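You operate a simulated robot arm through the tools that you are given. There is no shell and no other tool. Be economical: measure what you need, move in short steps, check, and stop when the job is done.

Carry out the task below with a simulated robot arm. There is one attempt and no reset: what you move stays moved.

TASK
Clamp the teal-ended block in the bed and sand off its dried glue.
Fine: then pad back and clamp open; leave the block in the bed.
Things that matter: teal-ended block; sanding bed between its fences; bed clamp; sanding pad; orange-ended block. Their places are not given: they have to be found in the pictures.

It is judged by the outcome, as a careful person would: the job done as asked, and still so three seconds after it is handed in. It fails if anything else is knocked over, pushed out of place, dropped, spilled or broken.

THE ROBOT
A 6-joint arm with a two-finger parallel gripper, fixed in place. Base frame: the origin is at the foot of the arm, x ahead of it, y to its left, z up; the work surface is at about z = 900. Lengths are in mm, angles in degrees, forces in N, time in s.
With the tool pointing down near the work surface it reaches from about 240 to 660 mm from the base axis. Its first joint turns from -66.0 to 66.0 degrees. Payload 2.9 kg.
Tool frame: the origin (TCP) lies between the finger pads and is the grasp point; the fingertips stand 30 mm ahead of it; z points along the fingers, y is the line along which they close. The gripper opens to 110 mm. The fingers are 20 mm wide and 10 mm thick; the gripper's body (48 by 112 mm) begins 55 mm behind the TCP.
Orientation is that of the tool frame in the base frame, as a unit quaternion [x, y, z, w]. With the fingers straight down and closing along the base's y, the tool's x points along the base's -x, its y along +y and its z along -z.

THE INTERFACE
- The arm moves only by the tool move_arm. Its argument "deltas" is a list of rows, each a list of 6 numbers: the shift along the base's x, y, z in mm, then the turn, a rotation vector about the base's x, y, z in degrees. In form: [[dx, dy, dz, rx, ry, rz], ...]. A call has 1 to 20 rows; each row is the pose to reach, as a shift and turn from the pose commanded when the call began. "gripper" is the opening, from 0 (shut) to 1 (fully open), set as the call begins (left out, the last holds). A row lasts 0.2 s, in which the tool goes at most 50 mm and 8.6 degrees; a call with a longer step from one row to the next is refused whole, and so is a gripper value outside its range. A pose out of reach is approached as far as the arm can. The call stops where the force on the tool passes 70 N (or 10 N more than at its start, if that is more) or the arm is blocked; 0.2 s more then pass. The fingers move at their own pace (about 108 mm/s each) and stop on an object; they squeeze with about 26 N. The grip force told is the motor's: it shows also when the fingers shut on nothing. Time passes only in rows, and 0.2 s behind the last, so rows that repeat a pose let the fingers close. It gives the time, the measured TCP pose, the force on the tool (base axes), the opening and the grip force at its end, in the units of the frame above (readings bear some noise).
- Cameras (640 x 400 px; columns grow to the right, rows downward): "scene" is fixed at [63.4, 411.8, 1408.9]; the picture's right is [-0.88, -0.47, 0.00], its down [-0.18, 0.34, -0.92] and it looks along [0.43, -0.81, -0.39] (base axes); focal length 355 px, centre (320, 200). "wrist" rides on the gripper at [-36, 0, -57] in the tool frame; the picture's right is [0.00, -1.00, 0.00], its down [0.97, 0.00, -0.24] and it looks along [0.24, 0.00, 0.97] (tool axes); focal length 218 px, centre (320, 200).
- grab_frame(camera): a new picture of that camera. No time passes.
- point_at(camera, pixels): for up to 12 pixels [column, row] of the newest picture of that camera ("zoom" is the newest enlarged one), the place [x, y, z] in the base frame of the surface seen there, good to about 2 mm, but the place of the scene camera against the robot may be out by one fixed shift of up to 12 mm in any direction. No time passes.
- enlarge(camera, box): a new picture of the part [left, top, right, bottom] of that camera's present view, enlarged. No time passes.
- hand_in(): hands the job in; it is judged then, once.

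Work in short steps. Measure before you move; look again where a grasp or a placing could have gone wrong, and mend it. You have 80 turns and 34 pictures in all, those below and enlarged ones among them. Open the gripper and draw the arm clear of the work before you hand the job in, unless the task says otherwise; then end with one line.

The tools are called after ">>>" as name(argument=value, ...) on one line, values as JSON. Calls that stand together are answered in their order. move_arm: Moves the arm, as the interface text tells. Its arguments: {"type":"object","properties":{"deltas":{"type":"array","items":{"type":"array","items":{"type":"number"}}},"gripper":{"type":"number"}},"required":["deltas"]} The other tools are called the same way: grab_frame (camera) takes a picture; point_at (camera, pixels) gives the place of the surface under pixels of a picture; enlarge (camera, box) takes an enlarged picture of a part of a camera's view; hand_in () hands the job in.

At the start:

```text
time_s: 0.0
tool_pos: [319.7, -220.2, 1251.7]
tcp_rot: [0.0, 1.0, 0.0, 0.001]
wrist_force: [0.1, 0.2, 0.1]
width: 109.8
gripper_force: 0.0
```

scene: 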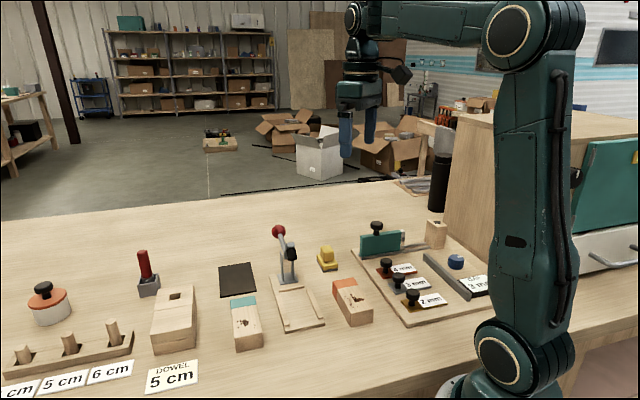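
wrist: 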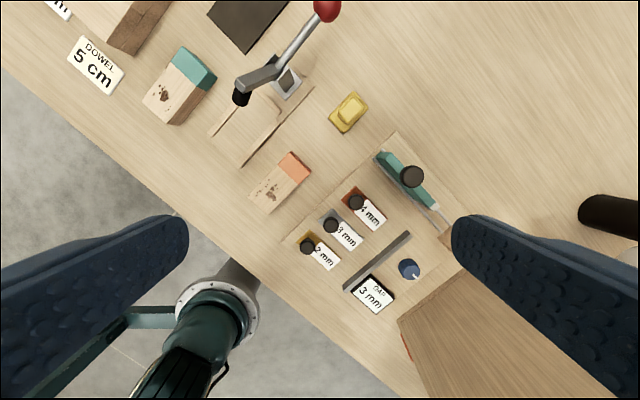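

The bed with its fences and red-knobbed toggle clamp is around scene (295,290), the teal block at (245,323), and the yellow pad at (327,258). I'll enlarge these and measure.

>>> enlarge(camera="scene", box=[210, 210, 390, 360])

>>> enlarge(camera="wrist", box=[120, 0, 400, 220])

```text
2.67 times, centred on (300, 285) of scene
```

zoom: 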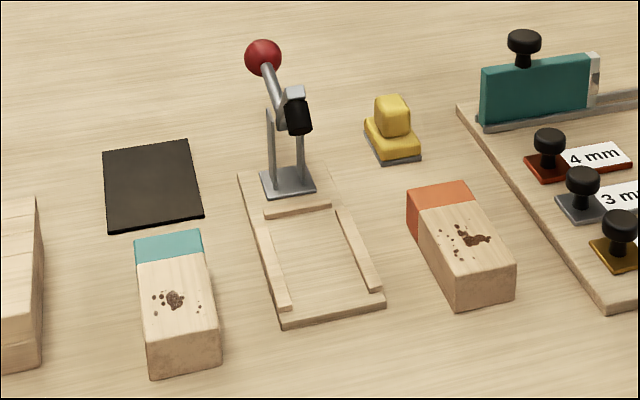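

```text
1.82 times, centred on (260, 110) of wrist
```

zoom: 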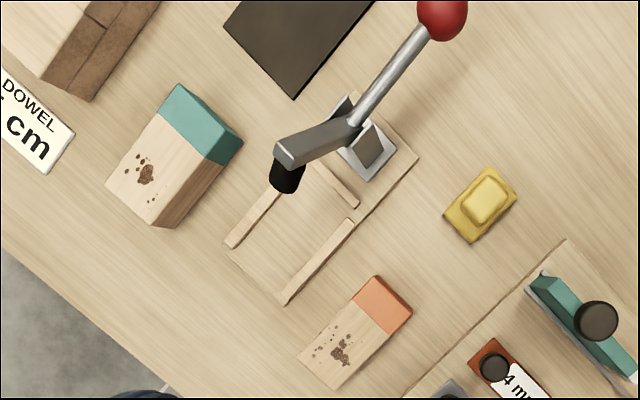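

>>> point_at(camera="zoom", pixels=[[181, 86], [239, 143], [205, 163], [109, 184], [153, 223], [146, 174], [232, 243], [287, 300], [350, 223], [353, 203], [262, 240], [300, 215]])

>>> point_at(camera="zoom", pixels=[[442, 12], [400, 70], [350, 130], [285, 150], [287, 182], [370, 150], [487, 198], [488, 172], [514, 198], [467, 237], [446, 215], [490, 215]])

```text
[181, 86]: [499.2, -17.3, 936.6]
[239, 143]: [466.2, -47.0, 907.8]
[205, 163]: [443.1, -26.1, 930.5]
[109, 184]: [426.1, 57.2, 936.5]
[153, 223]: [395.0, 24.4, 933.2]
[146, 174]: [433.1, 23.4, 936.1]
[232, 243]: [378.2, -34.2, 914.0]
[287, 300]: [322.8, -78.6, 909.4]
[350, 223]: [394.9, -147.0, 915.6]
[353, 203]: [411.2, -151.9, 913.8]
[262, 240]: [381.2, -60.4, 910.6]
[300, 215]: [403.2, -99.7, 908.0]
```

```text
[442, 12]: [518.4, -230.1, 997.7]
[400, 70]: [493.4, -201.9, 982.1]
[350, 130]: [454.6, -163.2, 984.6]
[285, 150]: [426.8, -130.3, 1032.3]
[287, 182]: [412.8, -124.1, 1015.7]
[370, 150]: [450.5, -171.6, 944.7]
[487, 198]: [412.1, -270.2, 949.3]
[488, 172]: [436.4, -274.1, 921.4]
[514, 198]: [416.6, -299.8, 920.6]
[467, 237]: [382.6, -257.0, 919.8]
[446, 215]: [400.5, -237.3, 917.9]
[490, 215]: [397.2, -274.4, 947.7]
```

I'll turn the tool to match the bed axis (about −43°) and go over the bed for a closer view.

>>> move_arm(deltas=[[10, 20, -20, 0, 0, -8], [20, 40, -40, 0, 0, -16], [30, 60, -60, 0, 0, -24], [40, 80, -80, 0, 0, -32], [40, 100, -90, 0, 0, -40], [40, 120, -90, 0, 0, -43.4], [40, 120, -90, 0, 0, -43.4]])

>>> grab_frame(camera="wrist")

>>> enlarge(camera="scene", box=[250, 215, 350, 340])

```text
time_s: 1.6
tool_pos: [358.9, -100.3, 1161.6]
tcp_rot: [0.37, 0.929, -0.001, 0.0]
wrist_force: [0.4, -0.2, -0.1]
width: 109.8
gripper_force: 0.0
```

```text
29 pictures are left
```

wrist: 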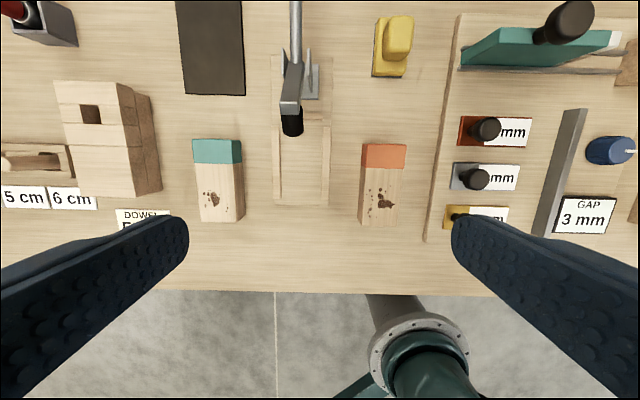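

```text
3.20 times, centred on (300, 278) of scene
```

zoom: 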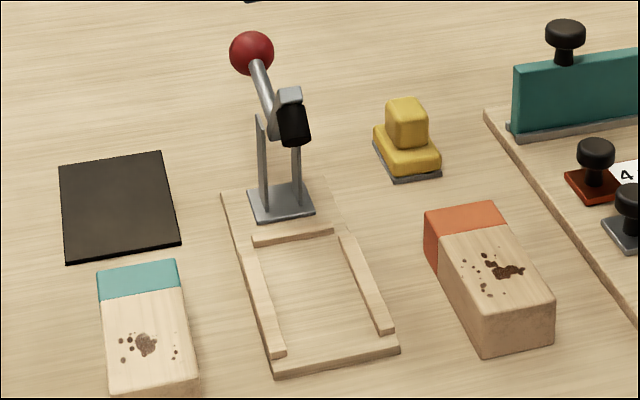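

>>> move_arm(deltas=[[30, -28, 0, 0, 0, 0], [60, -57, 0, 0, 0, 0], [80, -76, -10, 0, 0, 0], [80, -76, -10, 0, 0, 0]])

>>> enlarge(camera="wrist", box=[160, 40, 420, 360])

```text
time_s: 2.6
tool_pos: [437.9, -175.4, 1152.0]
tcp_rot: [0.369, 0.929, -0.001, -0.001]
wrist_force: [-0.3, -0.6, 0.4]
width: 110.0
gripper_force: 0.1
```

```text
1.25 times, centred on (290, 200) of wrist
```

zoom: 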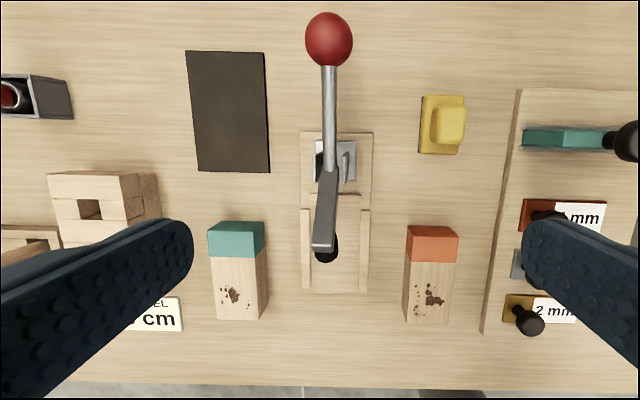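

>>> point_at(camera="zoom", pixels=[[329, 40], [330, 100], [330, 160], [330, 180], [322, 240], [325, 255], [305, 285], [364, 287], [306, 215], [365, 215], [345, 194], [335, 286]])

>>> point_at(camera="zoom", pixels=[[210, 232], [263, 232], [210, 253], [264, 253], [217, 317], [257, 317], [233, 295], [424, 98], [463, 98], [421, 150], [459, 150], [450, 125]])

```text
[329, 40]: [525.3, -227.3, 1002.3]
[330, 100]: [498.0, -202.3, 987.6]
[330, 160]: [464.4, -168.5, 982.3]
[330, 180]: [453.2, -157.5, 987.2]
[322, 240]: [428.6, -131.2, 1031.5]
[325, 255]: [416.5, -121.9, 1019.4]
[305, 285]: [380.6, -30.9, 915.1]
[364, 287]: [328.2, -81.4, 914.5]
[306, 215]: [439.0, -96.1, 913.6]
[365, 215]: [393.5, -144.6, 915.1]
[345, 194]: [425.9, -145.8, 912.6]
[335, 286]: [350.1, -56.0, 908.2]
```

```text
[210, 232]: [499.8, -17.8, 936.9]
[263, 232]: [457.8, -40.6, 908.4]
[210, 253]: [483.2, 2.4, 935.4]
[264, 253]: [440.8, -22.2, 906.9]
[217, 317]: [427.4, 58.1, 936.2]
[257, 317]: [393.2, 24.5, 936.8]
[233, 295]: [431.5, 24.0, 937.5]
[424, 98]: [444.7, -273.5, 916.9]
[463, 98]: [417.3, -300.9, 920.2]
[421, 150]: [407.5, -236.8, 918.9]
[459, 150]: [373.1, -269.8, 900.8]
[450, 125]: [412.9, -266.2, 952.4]
```

Bed and block both lie along about −45°, bed centreline at (x+y)/√2≈210, stop at about s=400. The tip and body are clear of the clamp on this route, so I'll go above the plain half of the teal block with the gripper part-open.

>>> move_arm(deltas=[[-3, 40, 0, 0, 0, -1.6], [-6, 80, 0, 0, 0, -1.6], [-9, 120, 0, 0, 0, -1.6], [-12, 160, 0, 0, 0, -1.6], [-12, 199, 0, 0, 0, -1.6], [-12, 199, -45, 0, 0, -1.6], [-12, 199, -90, 0, 0, -1.6], [-12, 199, -130, 0, 0, -1.6], [-12, 199, -130, 0, 0, -1.6]], gripper=0.68)

>>> grab_frame(camera="wrist")

```text
time_s: 4.6
tool_pos: [427.0, 23.7, 1023.0]
tcp_rot: [0.382, 0.924, 0.0, 0.0]
wrist_force: [-0.7, 0.2, 0.4]
width: 74.9
gripper_force: 0.0
```

```text
26 pictures are left
```

wrist: 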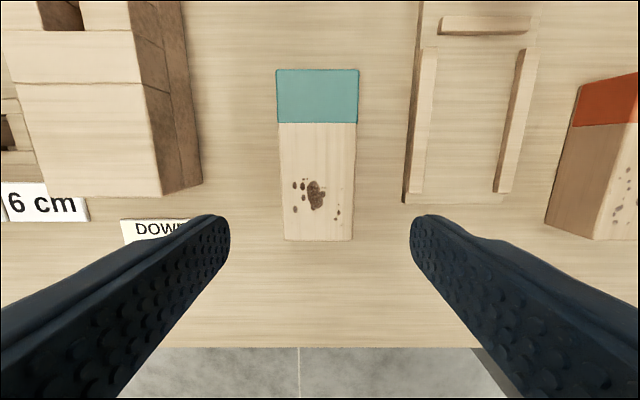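

The block at (317,155) is centred and square to the fingers. I'll re-measure its corners plus the bed fences from here.

>>> point_at(camera="wrist", pixels=[[278, 72], [356, 72], [285, 237], [351, 237], [411, 193], [430, 60], [518, 60], [500, 188], [485, 20], [470, 120], [470, 201], [195, 180]])

```text
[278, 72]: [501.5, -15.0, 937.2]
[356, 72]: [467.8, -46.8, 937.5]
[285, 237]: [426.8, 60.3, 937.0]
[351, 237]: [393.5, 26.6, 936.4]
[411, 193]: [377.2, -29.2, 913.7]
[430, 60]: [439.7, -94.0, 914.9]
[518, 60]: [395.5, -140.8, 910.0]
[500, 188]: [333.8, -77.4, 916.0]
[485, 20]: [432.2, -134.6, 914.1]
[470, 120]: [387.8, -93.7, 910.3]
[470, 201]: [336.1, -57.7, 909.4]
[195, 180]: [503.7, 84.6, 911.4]
```

>>> move_arm(deltas=[[1.4, 1.4, -40, 0, 0, 0], [1.4, 1.4, -70, 0, 0, 0], [1.4, 1.4, -82, 0, 0, 0], [1.4, 1.4, -82, 0, 0, 0]])

>>> move_arm(deltas=[[0, 0, 0, 0, 0, 0], [0, 0, 0, 0, 0, 0], [0, 0, 0, 0, 0, 0]], gripper=0.3)

```text
time_s: 5.6
tool_pos: [430.4, 25.2, 939.0]
tcp_rot: [0.383, 0.924, 0.0, 0.0]
wrist_force: [-0.1, -0.4, 0.7]
width: 75.0
gripper_force: 0.1
```

```text
time_s: 6.4
tool_pos: [430.3, 24.6, 939.2]
tcp_rot: [0.383, 0.924, 0.0, 0.0]
wrist_force: [-0.6, 0.1, -0.3]
width: 49.5
gripper_force: 26.2
```

Gripped, but I want more fingertip clearance over the fences when placing; I'll regrip 5 mm higher, then lift.

>>> move_arm(deltas=[[0, 0, 0, 0, 0, 0], [0, 0, 5, 0, 0, 0], [0, 0, 5, 0, 0, 0]], gripper=0.6)

>>> move_arm(deltas=[[0, 0, 0, 0, 0, 0], [0, 0, 0, 0, 0, 0], [0, 0, 0, 0, 0, 0], [0, 0, 12, 0, 0, 0], [0, 0, 25, 0, 0, 0], [0, 0, 25, 0, 0, 0]], gripper=0.3)

>>> grab_frame(camera="wrist")

```text
time_s: 7.2
tool_pos: [430.3, 23.6, 945.2]
tcp_rot: [0.383, 0.924, 0.0, 0.0]
wrist_force: [-0.5, 0.7, 0.3]
width: 66.1
gripper_force: 0.0
```

```text
time_s: 8.6
tool_pos: [429.4, 23.0, 969.4]
tcp_rot: [0.383, 0.924, -0.001, 0.0]
wrist_force: [0.7, -1.0, -0.1]
width: 33.2
gripper_force: 0.1
```

```text
25 pictures are left
```

wrist: 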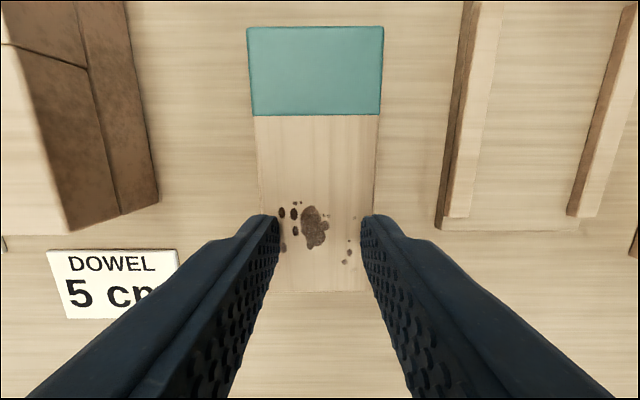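

The fingers closed to 33 mm with nothing held; the block seems still to be at its place. I'll check its height and corners.

>>> point_at(camera="wrist", pixels=[[250, 30], [381, 30], [255, 112], [378, 112], [265, 285], [368, 285], [320, 70], [320, 280]])

>>> enlarge(camera="scene", box=[170, 210, 350, 370])

```text
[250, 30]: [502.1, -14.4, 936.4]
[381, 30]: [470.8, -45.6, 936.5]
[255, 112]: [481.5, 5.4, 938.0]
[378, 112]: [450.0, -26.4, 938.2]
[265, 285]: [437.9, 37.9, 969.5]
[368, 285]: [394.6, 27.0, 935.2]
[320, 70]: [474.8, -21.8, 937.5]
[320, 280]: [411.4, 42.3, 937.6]
```

```text
2.50 times, centred on (260, 290) of scene
```

zoom: 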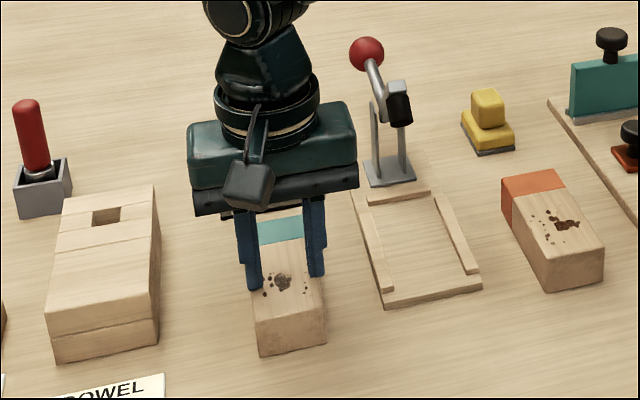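

The block hasn't moved; the high grip just slipped. I'll grip deeper (TCP about 934) nearer the plain end, so the fingers stay short of the fence ends when placing, and test-lift.

>>> move_arm(deltas=[[0, 0, 0, 0, 0, 0], [0, 0, 0, 0, 0, 0], [-5.5, 6.5, 0, 0, 0, 0], [-5.5, 6.5, -20, 0, 0, 0], [-5.5, 6.5, -35.5, 0, 0, 0], [-5.5, 6.5, -35.5, 0, 0, 0]], gripper=0.65)

>>> move_arm(deltas=[[0, 0, 0, 0, 0, 0], [0, 0, 0, 0, 0, 0], [0, 0, 0, 0, 0, 0], [0, 0, 0, 0, 0, 0], [0, 0, 5, 0, 0, 0], [0, 0, 10, 0, 0, 0], [0, 0, 10, 0, 0, 0]], gripper=0.2)

```text
time_s: 10.0
tool_pos: [424.0, 30.2, 935.0]
tcp_rot: [0.383, 0.924, 0.0, 0.0]
wrist_force: [1.1, 1.2, 1.2]
width: 71.5
gripper_force: 0.2
```

```text
time_s: 11.6
tool_pos: [423.7, 29.8, 944.5]
tcp_rot: [0.383, 0.924, 0.0, 0.0]
wrist_force: [-0.3, -0.6, -1.1]
width: 49.5
gripper_force: 26.2
```

Held (width 49.5, ~1 N load). I'll raise it 17 mm more and move laterally over the bed's near part, then look.

>>> move_arm(deltas=[[0, 0, 17, 0, 0, 0], [-16, -15, 17, 0, 0, 0], [-32, -30, 17, 0, 0, 0], [-48, -45, 17, 0, 0, 0], [-64, -60, 17, 0, 0, 0], [-81, -74.7, 17, 0, 0, 0], [-81, -74.7, 17, 0, 0, 0]])

>>> grab_frame(camera="wrist")

>>> enlarge(camera="scene", box=[210, 210, 370, 360])

```text
time_s: 13.2
tool_pos: [341.0, -45.6, 960.6]
tcp_rot: [0.383, 0.924, 0.0, 0.0]
wrist_force: [-0.3, -0.2, -0.7]
width: 49.6
gripper_force: 26.0
```

```text
23 pictures are left
```

wrist: 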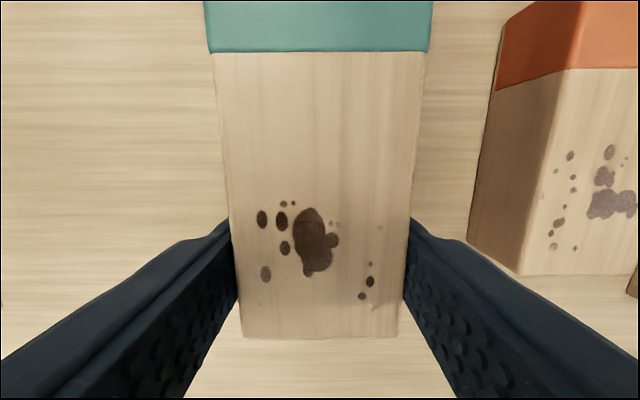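

```text
2.67 times, centred on (290, 285) of scene
```

zoom: 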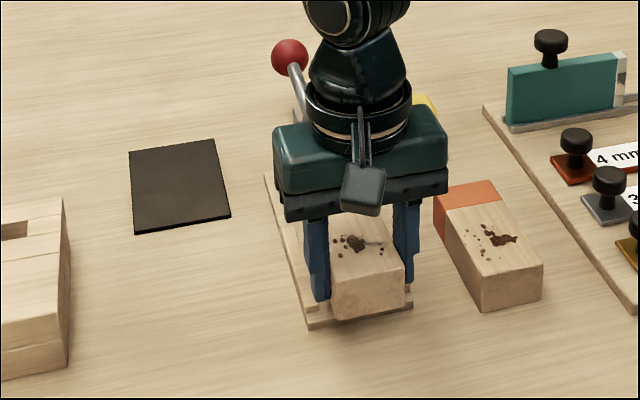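

>>> point_at(camera="wrist", pixels=[[212, 40], [425, 40], [320, 10], [320, 330], [245, 330], [393, 330]])

>>> point_at(camera="zoom", pixels=[[283, 200], [300, 260], [310, 322], [411, 298], [364, 270], [325, 250]])

```text
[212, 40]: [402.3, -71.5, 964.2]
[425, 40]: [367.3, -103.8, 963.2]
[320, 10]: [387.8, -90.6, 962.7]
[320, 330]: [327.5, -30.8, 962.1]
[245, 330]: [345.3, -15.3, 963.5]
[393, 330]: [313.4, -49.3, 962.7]
```

```text
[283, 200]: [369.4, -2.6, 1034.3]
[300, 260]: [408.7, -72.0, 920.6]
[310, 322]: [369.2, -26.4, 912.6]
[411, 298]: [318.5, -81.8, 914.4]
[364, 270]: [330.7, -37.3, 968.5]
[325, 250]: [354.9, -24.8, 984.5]
```

The block is level and centred at t≈210, matching the bed. I'll lower it gently onto the bed.

>>> move_arm(deltas=[[0, 0, -8, 0, 0, 0], [0, 0, -13, 0, 0, 0], [0, 0, -15, 0, 0, 0], [0, 0, -16, 0, 0, 0], [0, 0, -17, 0, 0, 0], [0, 0, -17, 0, 0, 0]])

>>> enlarge(camera="scene", box=[240, 230, 360, 350])

```text
time_s: 14.6
tool_pos: [342.1, -45.2, 945.3]
tcp_rot: [0.383, 0.924, 0.001, 0.0]
wrist_force: [0.5, 0.1, -1.0]
width: 49.5
gripper_force: 26.2
```

```text
3.33 times, centred on (300, 290) of scene
```

zoom: 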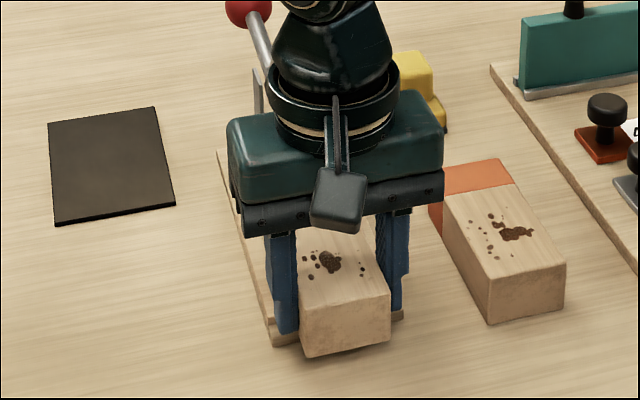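

>>> move_arm(deltas=[[0, 0, -1, 0, 0, 0], [0, 0, -2, 0, 0, 0], [0, 0, -3, 0, 0, 0], [0, 0, -3, 0, 0, 0]])

```text
time_s: 15.6
tool_pos: [341.3, -45.7, 942.1]
tcp_rot: [0.383, 0.924, 0.0, 0.001]
wrist_force: [-4.5, 1.1, 19.2]
width: 49.9
gripper_force: 26.1
```

Contact at bed height (19 N). Release, rise, and look.

>>> move_arm(deltas=[[0, 0, 1, 0, 0, 0], [0, 0, 1, 0, 0, 0], [-5, 5, 20, 0, 0, 0], [-20, 20, 60, 0, 0, 0], [-40, 40, 70, 0, 0, 0], [-40, 40, 70, 0, 0, 0]], gripper=0.65)

>>> grab_frame(camera="wrist")

```text
time_s: 17.0
tool_pos: [301.0, -4.5, 1011.8]
tcp_rot: [0.383, 0.924, -0.001, 0.0]
wrist_force: [0.4, -0.3, 0.6]
width: 71.5
gripper_force: 0.1
```

```text
20 pictures are left
```

wrist: 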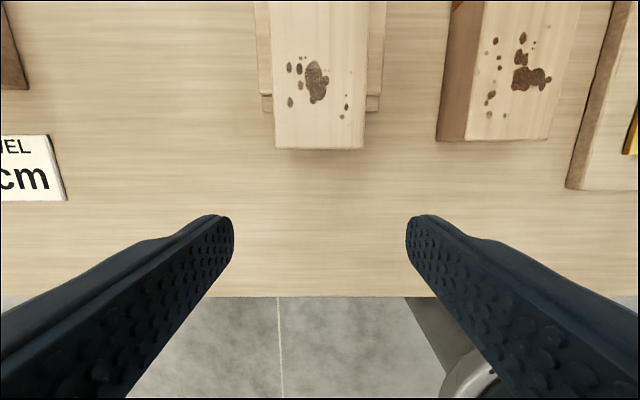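

The block lies between the fences, square. I'll close the fingers, lower behind its plain end and push it along the bed towards the stop.

>>> move_arm(deltas=[[0, 0, -40, 0, 0, 0], [0, 0, -68, 0, 0, 0], [0, 0, -68, 0, 0, 0], [7, -7, -68, 0, 0, 0], [14, -14, -68, 0, 0, 0], [21, -21, -68, 0, 0, 0], [28, -28, -68, 0, 0, 0], [35, -35, -68, 0, 0, 0], [41, -41, -68, 0, 0, 0], [41, -41, -68, 0, 0, 0]], gripper=0)

>>> grab_frame(camera="scene")

```text
time_s: 19.2
tool_pos: [342.7, -44.9, 942.5]
tcp_rot: [0.382, 0.924, 0.001, -0.003]
wrist_force: [-11.9, 15.4, 6.8]
width: 0.0
gripper_force: 26.1
```

```text
19 pictures are left
```

scene: 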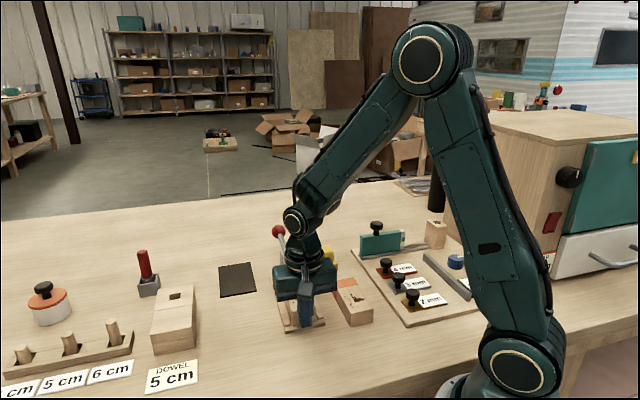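

19 N of resistance already; I'll back off and look whether it's at the stop or jammed.

>>> move_arm(deltas=[[-10, 10, 0, 0, 0, 0], [-25, 25, 40, 0, 0, 0], [-10, 10, 85, 0, 0, 0], [15, -15, 110, 0, 0, 0], [30, -30, 130, 0, 0, 0], [30, -30, 130, 0, 0, 0]])

>>> grab_frame(camera="wrist")

```text
time_s: 20.6
tool_pos: [371.8, -76.9, 1073.6]
tcp_rot: [0.383, 0.924, 0.0, 0.0]
wrist_force: [0.1, -0.1, 0.0]
width: 0.0
gripper_force: 25.7
```

```text
18 pictures are left
```

wrist: 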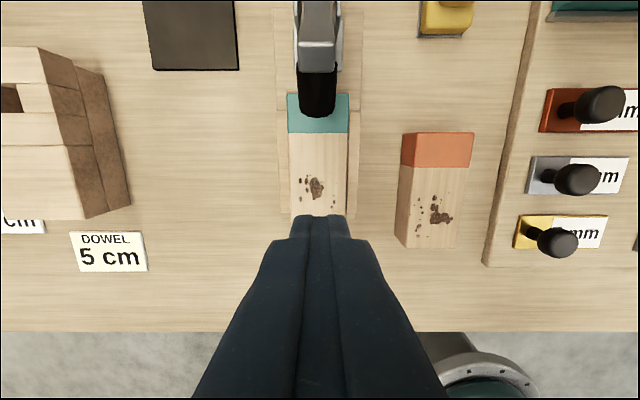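

>>> enlarge(camera="wrist", box=[250, 60, 390, 240])

```text
2.22 times, centred on (320, 150) of wrist
```

zoom: 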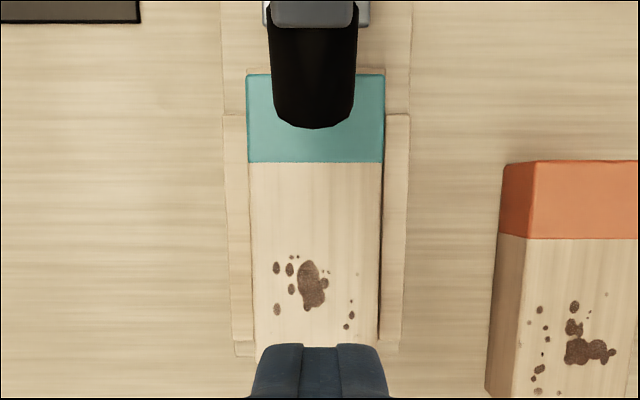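

>>> point_at(camera="zoom", pixels=[[250, 78], [381, 78], [256, 70], [372, 70], [258, 340], [374, 335], [240, 330], [395, 330], [230, 130], [397, 130], [265, 150], [365, 150]])

```text
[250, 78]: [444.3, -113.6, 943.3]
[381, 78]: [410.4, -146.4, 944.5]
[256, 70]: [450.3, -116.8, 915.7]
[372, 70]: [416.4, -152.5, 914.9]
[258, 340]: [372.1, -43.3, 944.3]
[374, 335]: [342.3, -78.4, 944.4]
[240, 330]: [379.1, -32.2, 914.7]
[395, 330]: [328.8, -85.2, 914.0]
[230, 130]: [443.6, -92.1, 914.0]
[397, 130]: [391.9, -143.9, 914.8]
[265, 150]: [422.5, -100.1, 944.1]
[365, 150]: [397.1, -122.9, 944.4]
```

The block is seated flat (top z≈944) and square against the stop. Now the clamp: I'll measure its rubber tip and lever more closely.

>>> point_at(camera="zoom", pixels=[[313, 15], [313, 32], [313, 60], [313, 100], [313, 122]])

>>> enlarge(camera="scene", box=[250, 210, 350, 300])

```text
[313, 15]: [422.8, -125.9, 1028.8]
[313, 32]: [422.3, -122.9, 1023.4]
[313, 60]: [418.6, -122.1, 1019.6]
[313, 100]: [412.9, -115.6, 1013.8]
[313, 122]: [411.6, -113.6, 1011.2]
```

```text
4.44 times, centred on (300, 255) of scene
```

zoom: 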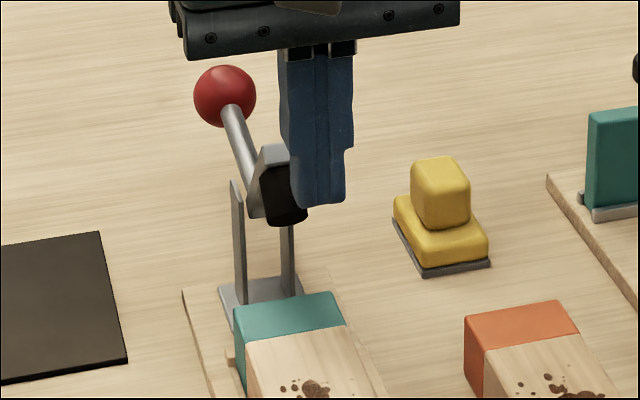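

>>> point_at(camera="zoom", pixels=[[238, 190], [288, 240], [225, 96], [240, 140], [268, 155], [283, 215], [280, 290], [440, 180], [440, 215]])

```text
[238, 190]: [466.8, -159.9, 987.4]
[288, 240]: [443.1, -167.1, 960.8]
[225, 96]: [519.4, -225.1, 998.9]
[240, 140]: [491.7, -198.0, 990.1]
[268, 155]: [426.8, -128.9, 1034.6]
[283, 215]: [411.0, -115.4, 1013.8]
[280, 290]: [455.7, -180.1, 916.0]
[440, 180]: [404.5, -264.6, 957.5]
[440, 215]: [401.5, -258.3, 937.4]
```

Pivot is near s≈446, z≈975; the knob centre near (530,−229,987), and closing means swinging the knob up towards the bed. I'll go above the knob with the fingers part-open.

>>> move_arm(deltas=[[25, -25, 10, 0, 0, 0], [55, -52, 10, 0, 0, 0], [85, -80, 10, 0, 0, 0], [115, -108, 10, 0, 0, 0], [140, -133, 10, 0, 0, 0], [158, -152, 10, 0, 0, 0], [158, -152, 10, 0, 0, 0]], gripper=0.68)

>>> grab_frame(camera="wrist")

```text
time_s: 22.2
tool_pos: [532.4, -227.9, 1083.5]
tcp_rot: [0.383, 0.924, 0.0, 0.0]
wrist_force: [0.4, -0.4, 0.6]
width: 75.0
gripper_force: 0.0
```

```text
15 pictures are left
```

wrist: 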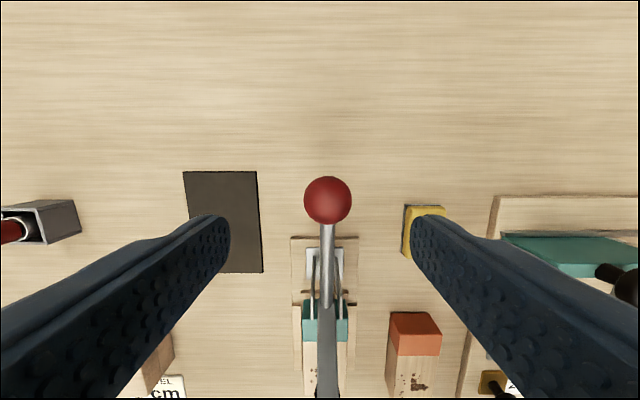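

>>> point_at(camera="wrist", pixels=[[327, 200], [327, 180], [327, 220], [307, 200], [348, 200], [327, 240], [327, 270], [327, 300]])

```text
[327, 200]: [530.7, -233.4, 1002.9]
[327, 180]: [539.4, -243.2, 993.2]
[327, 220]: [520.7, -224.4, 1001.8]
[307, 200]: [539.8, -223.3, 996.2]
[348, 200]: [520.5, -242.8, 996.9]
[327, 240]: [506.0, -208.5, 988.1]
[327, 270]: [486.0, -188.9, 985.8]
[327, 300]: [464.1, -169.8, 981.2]
```

Knob centre works out at about (527.7, −231.2, 987). I'll descend around it and close.

>>> move_arm(deltas=[[-4.7, -3.3, -40, 0, 0, 0], [-4.7, -3.3, -80, 0, 0, 0], [-4.7, -3.3, -96, 0, 0, 0], [-4.7, -3.3, -96, 0, 0, 0]])

>>> move_arm(deltas=[[0, 0, 0, 0, 0, 0], [0, 0, 0, 0, 0, 0], [0, 0, 0, 0, 0, 0]], gripper=0.15)

```text
time_s: 23.2
tool_pos: [527.8, -230.8, 985.2]
tcp_rot: [0.383, 0.924, 0.0, 0.0]
wrist_force: [-0.8, -0.4, 0.5]
width: 74.7
gripper_force: 0.0
```

```text
time_s: 24.0
tool_pos: [528.0, -230.6, 985.3]
tcp_rot: [0.383, 0.924, 0.0, 0.0]
wrist_force: [1.7, 1.6, -1.1]
width: 35.2
gripper_force: 44.8
```

>>> move_arm(deltas=[[-0.5, 0.5, 4, 0, 0, 0], [-1, 1, 7.8, 0, 0, 0], [-1.7, 1.7, 11.6, 0, 0, 0], [-2.4, 2.4, 15.5, 0, 0, 0], [-3.4, 3.4, 19, 0, 0, 0], [-4.4, 4.4, 23, 0, 0, 0], [-4.4, 4.4, 23, 0, 0, 0]])

>>> enlarge(camera="scene", box=[240, 190, 350, 330])

```text
time_s: 25.6
tool_pos: [523.1, -226.6, 1009.8]
tcp_rot: [0.382, 0.924, 0.0, 0.001]
wrist_force: [13.7, 4.6, -11.2]
width: 35.7
gripper_force: 45.2
```

```text
2.86 times, centred on (295, 260) of scene
```

zoom: 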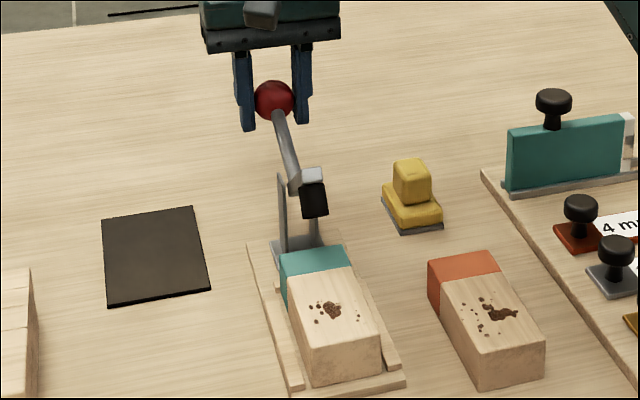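

The tip is coming down as expected. I'll continue the arc in small steps, with 1 mm side correction for the 13 N lateral force.

>>> move_arm(deltas=[[-0.4, 1.6, 3.6, 0, 0, 0], [-1.6, 3, 7.2, 0, 0, 0], [-3, 4.4, 10.7, 0, 0, 0], [-4.5, 5.9, 14.1, 0, 0, 0], [-6.1, 7.5, 17.4, 0, 0, 0], [-7.7, 9.1, 20.6, 0, 0, 0], [-7.7, 9.1, 20.6, 0, 0, 0]])

```text
time_s: 27.2
tool_pos: [516.2, -218.8, 1032.1]
tcp_rot: [0.384, 0.923, 0.0, 0.003]
wrist_force: [14.2, -7.3, -4.7]
width: 35.3
gripper_force: 44.9
```

>>> move_arm(deltas=[[-1.3, 1.3, 3.7, 0, 0, 0], [-3, 3, 6.9, 0, 0, 0], [-5, 5, 10, 0, 0, 0], [-7.1, 7.1, 12.6, 0, 0, 0], [-9.2, 9.2, 15.2, 0, 0, 0], [-11.4, 11.4, 17.7, 0, 0, 0], [-11.4, 11.4, 17.7, 0, 0, 0]])

>>> enlarge(camera="scene", box=[240, 190, 350, 330])

```text
time_s: 28.8
tool_pos: [506.0, -208.1, 1049.7]
tcp_rot: [0.383, 0.924, 0.0, 0.002]
wrist_force: [14.9, -9.5, 1.9]
width: 35.1
gripper_force: 45.1
```

```text
2.86 times, centred on (295, 260) of scene
```

zoom: 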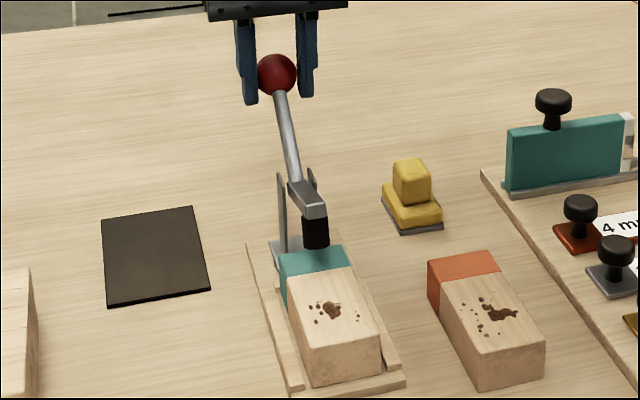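

>>> move_arm(deltas=[[-2, 2, 2.1, 0, 0, 0], [-4.1, 4.1, 4.2, 0, 0, 0], [-6, 6, 6, 0, 0, 0], [-8, 8, 7.7, 0, 0, 0], [-8, 8, 7.7, 0, 0, 0]])

>>> enlarge(camera="scene", box=[260, 190, 340, 290])

```text
time_s: 30.0
tool_pos: [494.2, -197.7, 1055.9]
tcp_rot: [0.383, 0.924, 0.0, 0.0]
wrist_force: [0.2, 0.5, 0.0]
width: 16.8
gripper_force: 0.1
```

```text
4.00 times, centred on (300, 240) of scene
```

zoom: 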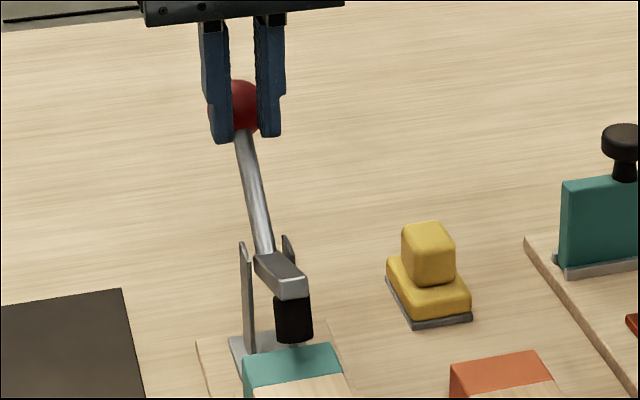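

The fingers slipped forward off the ball (width 16.8); the lever stayed put, nearly closed. I'll open, lift over, and push the knob from its far side with closed fingers.

>>> move_arm(deltas=[[0, 0, 0, 0, 0, 0], [0, 0, 0, 0, 0, 0], [0, 0, 30, 0, 0, 0], [0, 0, 65, 0, 0, 0], [20, -20, 65, 0, 0, 0], [37, -37, 65, 0, 0, 0], [37, -37, 65, 0, 0, 0]], gripper=0.6)

>>> move_arm(deltas=[[0, 0, 0, 0, 0, 0], [0, 0, 0, 0, 0, 0], [0, 0, -35, 0, 0, 0], [0, 0, -70, 0, 0, 0], [0, 0, -70, 0, 0, 0]], gripper=0)

>>> enlarge(camera="scene", box=[250, 180, 350, 300])

```text
time_s: 31.6
tool_pos: [533.5, -234.4, 1122.3]
tcp_rot: [0.383, 0.924, 0.0, 0.0]
wrist_force: [-0.5, 0.4, 0.0]
width: 66.1
gripper_force: 0.1
```

```text
time_s: 32.8
tool_pos: [532.1, -234.5, 1051.1]
tcp_rot: [0.382, 0.924, 0.001, 0.0]
wrist_force: [3.5, -4.3, 1.1]
width: 0.2
gripper_force: 25.6
```

```text
3.33 times, centred on (300, 240) of scene
```

zoom: 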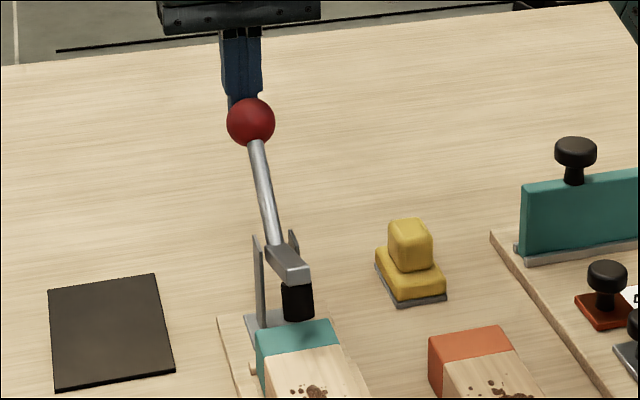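

Fingers now touch the knob's far side (about 5 N). Pushing toward the bed in small steps.

>>> move_arm(deltas=[[-2, 2, 1, 0, 0, 0], [-4, 4, 2, 0, 0, 0], [-6, 6, 3, 0, 0, 0], [-8, 8, 4, 0, 0, 0], [-10, 10, 5, 0, 0, 0], [-10, 10, 5, 0, 0, 0]])

>>> enlarge(camera="scene", box=[260, 200, 340, 290])

```text
time_s: 34.2
tool_pos: [521.8, -223.9, 1056.1]
tcp_rot: [0.382, 0.924, 0.0, 0.0]
wrist_force: [4.1, -3.3, 4.4]
width: 0.1
gripper_force: 26.1
```

```text
4.44 times, centred on (300, 245) of scene
```

zoom: 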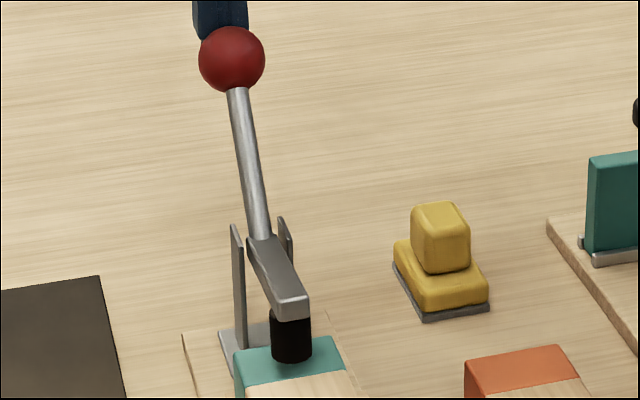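

>>> move_arm(deltas=[[-1.5, 1.5, 0.5, 0, 0, 0], [-3, 3, 1, 0, 0, 0], [-4.5, 4.5, 1.5, 0, 0, 0], [-6, 6, 2, 0, 0, 0], [-6, 6, 2, 0, 0, 0]])

```text
time_s: 35.4
tool_pos: [517.0, -219.1, 1057.5]
tcp_rot: [0.382, 0.924, 0.0, -0.003]
wrist_force: [6.9, -9.1, 2.7]
width: 0.0
gripper_force: 26.0
```

>>> move_arm(deltas=[[-1.5, 1.5, 0.3, 0, 0, 0], [-3, 3, 0.6, 0, 0, 0], [-4.5, 4.5, 0.9, 0, 0, 0], [-4.5, 4.5, 0.9, 0, 0, 0]])

>>> enlarge(camera="scene", box=[260, 200, 340, 290])

```text
time_s: 36.4
tool_pos: [514.3, -217.5, 1058.0]
tcp_rot: [0.385, 0.923, 0.0, 0.005]
wrist_force: [34.5, -37.5, -17.8]
width: 0.1
gripper_force: 26.1
```

```text
4.44 times, centred on (300, 245) of scene
```

zoom: 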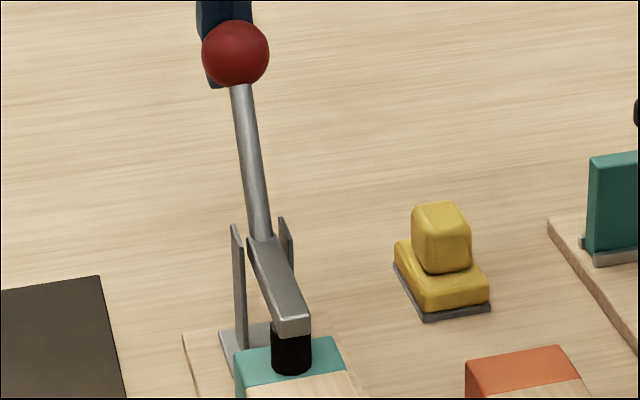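

The rubber now presses on the teal end (51 N at the knob). I'll back away and go above the yellow pad for a close look.

>>> move_arm(deltas=[[6, -6, 0, 0, 0, 0], [14, -14, 5, 0, 0, 0], [14, -20, 50, 0, 0, 0], [-10, -40, 60, 0, 0, 0], [-45, -53, 60, 0, 0, 0], [-75, -53, 30, 0, 0, 0], [-101, -53, -5, 0, 0, 0], [-101, -53, -20, 0, 0, 0], [-101, -53, -20, 0, 0, 0]], gripper=0)

>>> move_arm(deltas=[[0, 0, 0, 0, 0, 0], [0, 0, 0, 0, 0, 0]], gripper=0.6)

>>> grab_frame(camera="wrist")

```text
time_s: 38.4
tool_pos: [410.7, -267.3, 1038.4]
tcp_rot: [0.383, 0.924, 0.0, 0.0]
wrist_force: [-0.3, 0.4, 0.1]
width: 0.0
gripper_force: 26.2
```

```text
time_s: 39.0
tool_pos: [409.6, -266.3, 1038.6]
tcp_rot: [0.383, 0.924, 0.001, 0.0]
wrist_force: [0.6, 0.8, -0.3]
width: 65.8
gripper_force: 0.0
```

```text
8 pictures are left
```

wrist: 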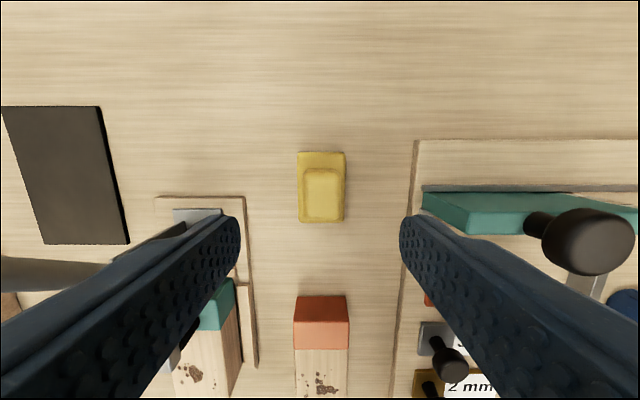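

>>> point_at(camera="wrist", pixels=[[299, 154], [343, 154], [300, 219], [342, 219], [307, 172], [337, 172], [306, 216], [338, 216], [321, 195], [430, 200], [545, 235], [415, 160]])

```text
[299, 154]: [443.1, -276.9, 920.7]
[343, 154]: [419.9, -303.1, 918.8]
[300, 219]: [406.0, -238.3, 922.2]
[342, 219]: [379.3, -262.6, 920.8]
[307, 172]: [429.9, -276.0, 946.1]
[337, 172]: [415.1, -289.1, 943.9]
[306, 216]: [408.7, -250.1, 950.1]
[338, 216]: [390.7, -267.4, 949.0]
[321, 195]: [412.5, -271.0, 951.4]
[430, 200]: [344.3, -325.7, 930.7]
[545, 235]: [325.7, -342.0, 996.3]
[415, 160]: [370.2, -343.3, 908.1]
```

Pad base spans 36×55 mm (top z≈920), grip knob about 25 mm wide centred at (411.7,−270), top 951. I'll descend onto the knob with the fingertips just above the base and grip.

>>> move_arm(deltas=[[1.6, -3.2, -40, 0, 0, 0], [1.6, -3.2, -75, 0, 0, 0], [1.6, -3.2, -86, 0, 0, 0], [1.6, -3.2, -86, 0, 0, 0]])

>>> move_arm(deltas=[[0, 0, 0, 0, 0, 0], [0, 0, 0, 0, 0, 0], [0, 0, 0, 0, 0, 0], [0, 0, 0, 0, 0, 0], [0, 0, 4, 0, 0, 0], [0, 0, 8, 0, 0, 0], [0, 0, 8, 0, 0, 0]], gripper=0.05)

```text
time_s: 40.0
tool_pos: [412.2, -271.1, 952.4]
tcp_rot: [0.382, 0.924, 0.0, 0.0]
wrist_force: [0.3, 0.1, 0.4]
width: 66.3
gripper_force: 0.1
```

```text
time_s: 41.6
tool_pos: [411.1, -270.2, 960.8]
tcp_rot: [0.382, 0.924, 0.0, 0.0]
wrist_force: [0.5, 0.7, -0.4]
width: 27.6
gripper_force: 26.2
```

Pad held (27.6 mm). I'll lift it, travel along the orange-block side well above it, then across to over the glue, ending at pad bottom ≈24 mm above the block.

>>> move_arm(deltas=[[0, 0, 25, 0, 0, 0], [0, 0, 60, 0, 0, 0], [-25, 25, 60, 0, 0, 0], [-50, 50, 60, 0, 0, 0], [-75, 75, 60, 0, 0, 0], [-100, 100, 60, 0, 0, 0], [-120, 120, 60, 0, 0, 0], [-95, 145, 60, 0, 0, 0], [-70, 170, 60, 0, 0, 0], [-42.5, 197.5, 60, 0, 0, 0], [-42.5, 197.5, 60, 0, 0, 0]])

>>> enlarge(camera="scene", box=[240, 190, 350, 330])

```text
time_s: 44.0
tool_pos: [370.4, -72.1, 1020.8]
tcp_rot: [0.383, 0.924, 0.001, 0.0]
wrist_force: [0.1, -0.6, -0.2]
width: 27.7
gripper_force: 26.1
```

```text
2.86 times, centred on (295, 260) of scene
```

zoom: 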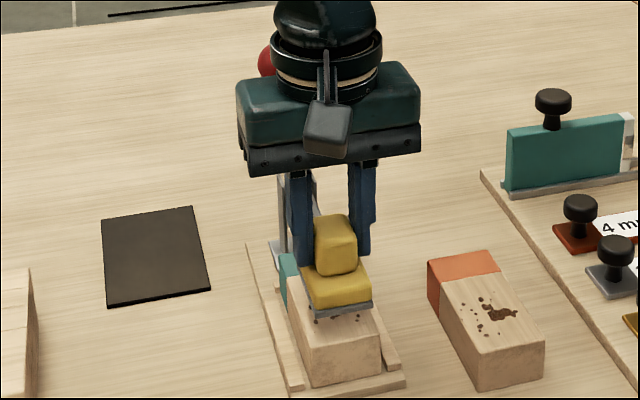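

Pad is over the glue. Lowering to contact.

>>> move_arm(deltas=[[0, 0, -12, 0, 0, 0], [0, 0, -20, 0, 0, 0], [0, 0, -23, 0, 0, 0], [0, 0, -25, 0, 0, 0], [0, 0, -25, 0, 0, 0]])

```text
time_s: 45.2
tool_pos: [371.3, -74.0, 995.7]
tcp_rot: [0.383, 0.924, 0.0, 0.001]
wrist_force: [-4.1, -0.9, 14.8]
width: 27.4
gripper_force: 26.0
```

Contact at 15 N. Now strokes along the block's length, ±14 mm, with small side offsets.

>>> move_arm(deltas=[[-5, 5, 0, 0, 0, 0], [-10, 10, 0, 0, 0, 0], [-5, 5, 0, 0, 0, 0], [0, 0, 0, 0, 0, 0], [5, -5, 0, 0, 0, 0], [9, -9, 0, 0, 0, 0], [5, -5, 0, 0, 0, 0], [0, 0, 0, 0, 0, 0], [-5, 5, 0, 0, 0, 0], [-10, 10, 0, 0, 0, 0], [-5, 5, 0, 0, 0, 0], [0, 0, 0, 0, 0, 0], [5, -5, 0, 0, 0, 0], [9, -9, 0, 0, 0, 0], [5, -5, 0, 0, 0, 0], [0, 0, 0, 0, 0, 0]])

>>> move_arm(deltas=[[-4, 6, 0, 0, 0, 0], [-8, 12, 0, 0, 0, 0], [-4, 7, 0, 0, 0, 0], [2, 2, 0, 0, 0, 0], [7, -3, 0, 0, 0, 0], [11, -7, 0, 0, 0, 0], [5, -5, 0, 0, 0, 0], [0, 0, 0, 0, 0, 0], [-7, 3, 0, 0, 0, 0], [-12, 8, 0, 0, 0, 0], [-7, 3, 0, 0, 0, 0], [-2, -2, 0, 0, 0, 0], [3, -7, 0, 0, 0, 0], [7, -11, 0, 0, 0, 0], [3, -7, 0, 0, 0, 0], [-2, -2, 0, 0, 0, 0], [-10, 10, 0, 0, 0, 0], [0, 0, 0, 0, 0, 0]])

```text
time_s: 48.6
tool_pos: [369.5, -74.4, 996.3]
tcp_rot: [0.383, 0.924, 0.0, 0.0]
wrist_force: [-0.2, 0.2, 0.0]
width: 27.3
gripper_force: 25.7
```

```text
time_s: 52.4
tool_pos: [369.5, -73.9, 996.3]
tcp_rot: [0.383, 0.924, -0.001, 0.0]
wrist_force: [-0.5, 0.1, -1.1]
width: 27.5
gripper_force: 26.3
```

Contact force has gone to about zero, so I'll lower a little to renew it.

>>> move_arm(deltas=[[0, 0, -1, 0, 0, 0], [0, 0, -2, 0, 0, 0], [0, 0, -2, 0, 0, 0]])

```text
time_s: 53.2
tool_pos: [369.5, -73.4, 995.3]
tcp_rot: [0.383, 0.924, 0.0, 0.002]
wrist_force: [-3.2, 0.7, 17.2]
width: 27.5
gripper_force: 26.3
```

>>> move_arm(deltas=[[-5, 5, 0, 0, 0, 0], [-10, 10, 0, 0, 0, 0], [-5, 5, 0, 0, 0, 0], [0, 0, 0, 0, 0, 0], [5, -5, 0, 0, 0, 0], [10, -10, 0, 0, 0, 0], [5, -5, 0, 0, 0, 0], [0, 0, 0, 0, 0, 0], [-5, 5, 0, 0, 0, 0], [-10, 10, 0, 0, 0, 0], [-5, 5, 0, 0, 0, 0], [0, 0, 0, 0, 0, 0], [5, -5, 0, 0, 0, 0], [10, -10, 0, 0, 0, 0], [5, -5, 0, 0, 0, 0], [0, 0, 0, 0, 0, 0]])

>>> move_arm(deltas=[[0, 0, 15, 0, 0, 0], [0, 0, 30, 0, 0, 0], [20, 20, 40, 0, 0, 0], [45, 45, 40, 0, 0, 0], [45, 45, 40, 0, 0, 0]])

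>>> enlarge(camera="scene", box=[240, 210, 350, 340])

```text
time_s: 56.6
tool_pos: [370.4, -73.1, 993.6]
tcp_rot: [0.383, 0.924, 0.0, 0.002]
wrist_force: [2.4, -3.7, 9.5]
width: 27.7
gripper_force: 25.7
```

```text
time_s: 57.8
tool_pos: [414.8, -28.2, 1036.1]
tcp_rot: [0.382, 0.924, -0.001, 0.0]
wrist_force: [-0.3, -0.6, -2.3]
width: 27.5
gripper_force: 26.1
```

```text
3.08 times, centred on (295, 275) of scene
```

zoom: 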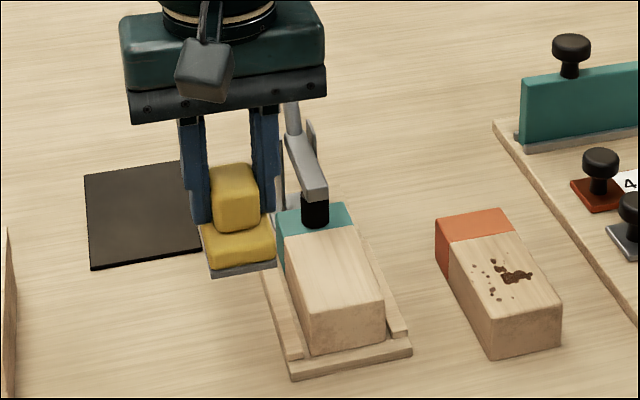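

The glue is all gone. Now I'll return the pad by the reverse route to above its original place.

>>> move_arm(deltas=[[-30, -30, 0, 0, 0, 0], [-60, -60, 0, 0, 0, 0], [-90, -90, 0, 0, 0, 0], [-122.5, -122.5, 0, 0, 0, 0], [-98, -147, 0, 0, 0, 0], [-73, -172, 0, 0, 0, 0], [-48, -197, 0, 0, 0, 0], [-25, -220, 0, 0, 0, 0], [-3.3, -242.3, 0, 0, 0, 0], [-3.3, -242.3, -40, 0, 0, 0], [-3.3, -242.3, -70, 0, 0, 0], [-3.3, -242.3, -70, 0, 0, 0]])

```text
time_s: 60.4
tool_pos: [413.2, -271.0, 964.2]
tcp_rot: [0.383, 0.924, 0.0, 0.0]
wrist_force: [0.6, 0.0, -0.9]
width: 27.1
gripper_force: 26.2
```

>>> move_arm(deltas=[[-1, 0.5, -6, 0, 0, 0], [-1, 0.5, -10, 0, 0, 0], [-1, 0.5, -12, 0, 0, 0], [-1, 0.5, -13, 0, 0, 0], [-1, 0.5, -13, 0, 0, 0]])

```text
time_s: 61.6
tool_pos: [411.0, -269.8, 949.7]
tcp_rot: [0.382, 0.924, 0.0, 0.001]
wrist_force: [0.1, -1.1, -1.6]
width: 27.3
gripper_force: 26.4
```

>>> move_arm(deltas=[[0, 0, -1, 0, 0, 0], [0, 0, -1.8, 0, 0, 0], [0, 0, -1.8, 0, 0, 0]])

```text
time_s: 62.4
tool_pos: [410.6, -269.5, 949.8]
tcp_rot: [0.382, 0.924, 0.0, 0.0]
wrist_force: [-0.1, 0.2, 0.8]
width: 27.5
gripper_force: 25.9
```

>>> move_arm(deltas=[[0, 0, -0.8, 0, 0, 0], [0, 0, -0.8, 0, 0, 0]])

>>> move_arm(deltas=[[0, 0, 0, 0, 0, 0], [0, 0, 0, 0, 0, 0], [0, 0, 0, 0, 0, 0], [0, 0, 30, 0, 0, 0], [0, 0, 70, 0, 0, 0], [0, 0, 90, 0, 0, 0], [0, 0, 90, 0, 0, 0]], gripper=0.6)

>>> grab_frame(camera="wrist")

```text
time_s: 63.0
tool_pos: [410.3, -271.7, 950.1]
tcp_rot: [0.382, 0.924, -0.001, 0.001]
wrist_force: [1.0, 3.6, 10.2]
width: 27.5
gripper_force: 26.0
```

```text
time_s: 64.6
tool_pos: [409.4, -270.4, 1040.2]
tcp_rot: [0.382, 0.924, 0.0, -0.001]
wrist_force: [-0.2, -0.4, -0.1]
width: 66.3
gripper_force: 0.0
```

```text
5 pictures are left
```

wrist: 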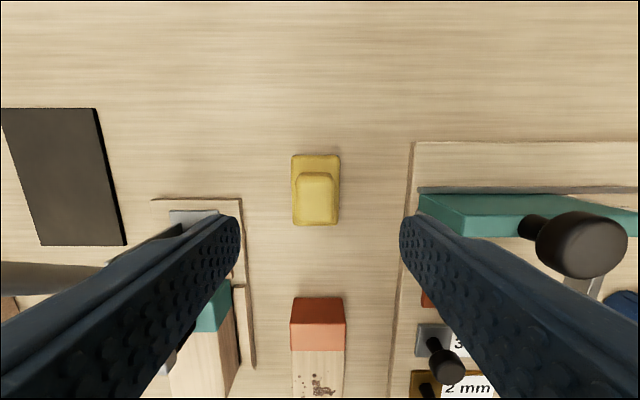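

>>> point_at(camera="wrist", pixels=[[293, 157], [338, 157], [296, 222], [336, 222], [315, 200]])

```text
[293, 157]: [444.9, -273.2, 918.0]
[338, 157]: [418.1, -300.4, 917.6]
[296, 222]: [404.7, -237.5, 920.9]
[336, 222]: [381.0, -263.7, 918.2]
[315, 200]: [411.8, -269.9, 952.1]
```

Pad is back within about 2 mm of its original spot. Now over to the clamp knob (est. (496,−199)) from above, to measure it.

>>> move_arm(deltas=[[0, 0, 45, 0, 0, 0], [0, 0, 90, 0, 0, 0], [25, 20, 105, 0, 0, 0], [50, 40, 105, 0, 0, 0], [75, 60, 105, 0, 0, 0], [87, 71, 105, 0, 0, 0], [87, 71, 105, 0, 0, 0]], gripper=0.6)

>>> grab_frame(camera="wrist")

```text
time_s: 66.2
tool_pos: [498.0, -199.6, 1143.1]
tcp_rot: [0.383, 0.924, 0.0, 0.0]
wrist_force: [-0.7, 0.9, 0.1]
width: 65.9
gripper_force: 0.1
```

```text
4 pictures are left
```

wrist: 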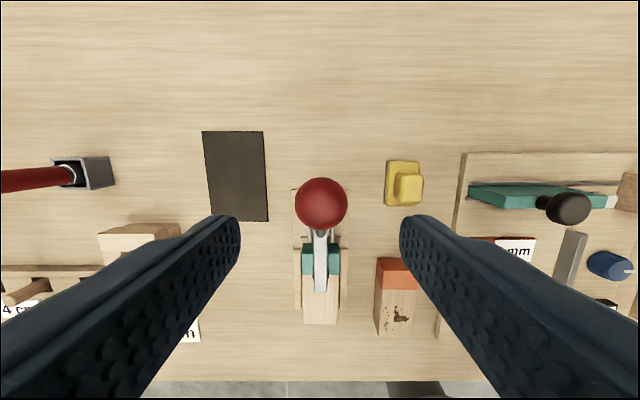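

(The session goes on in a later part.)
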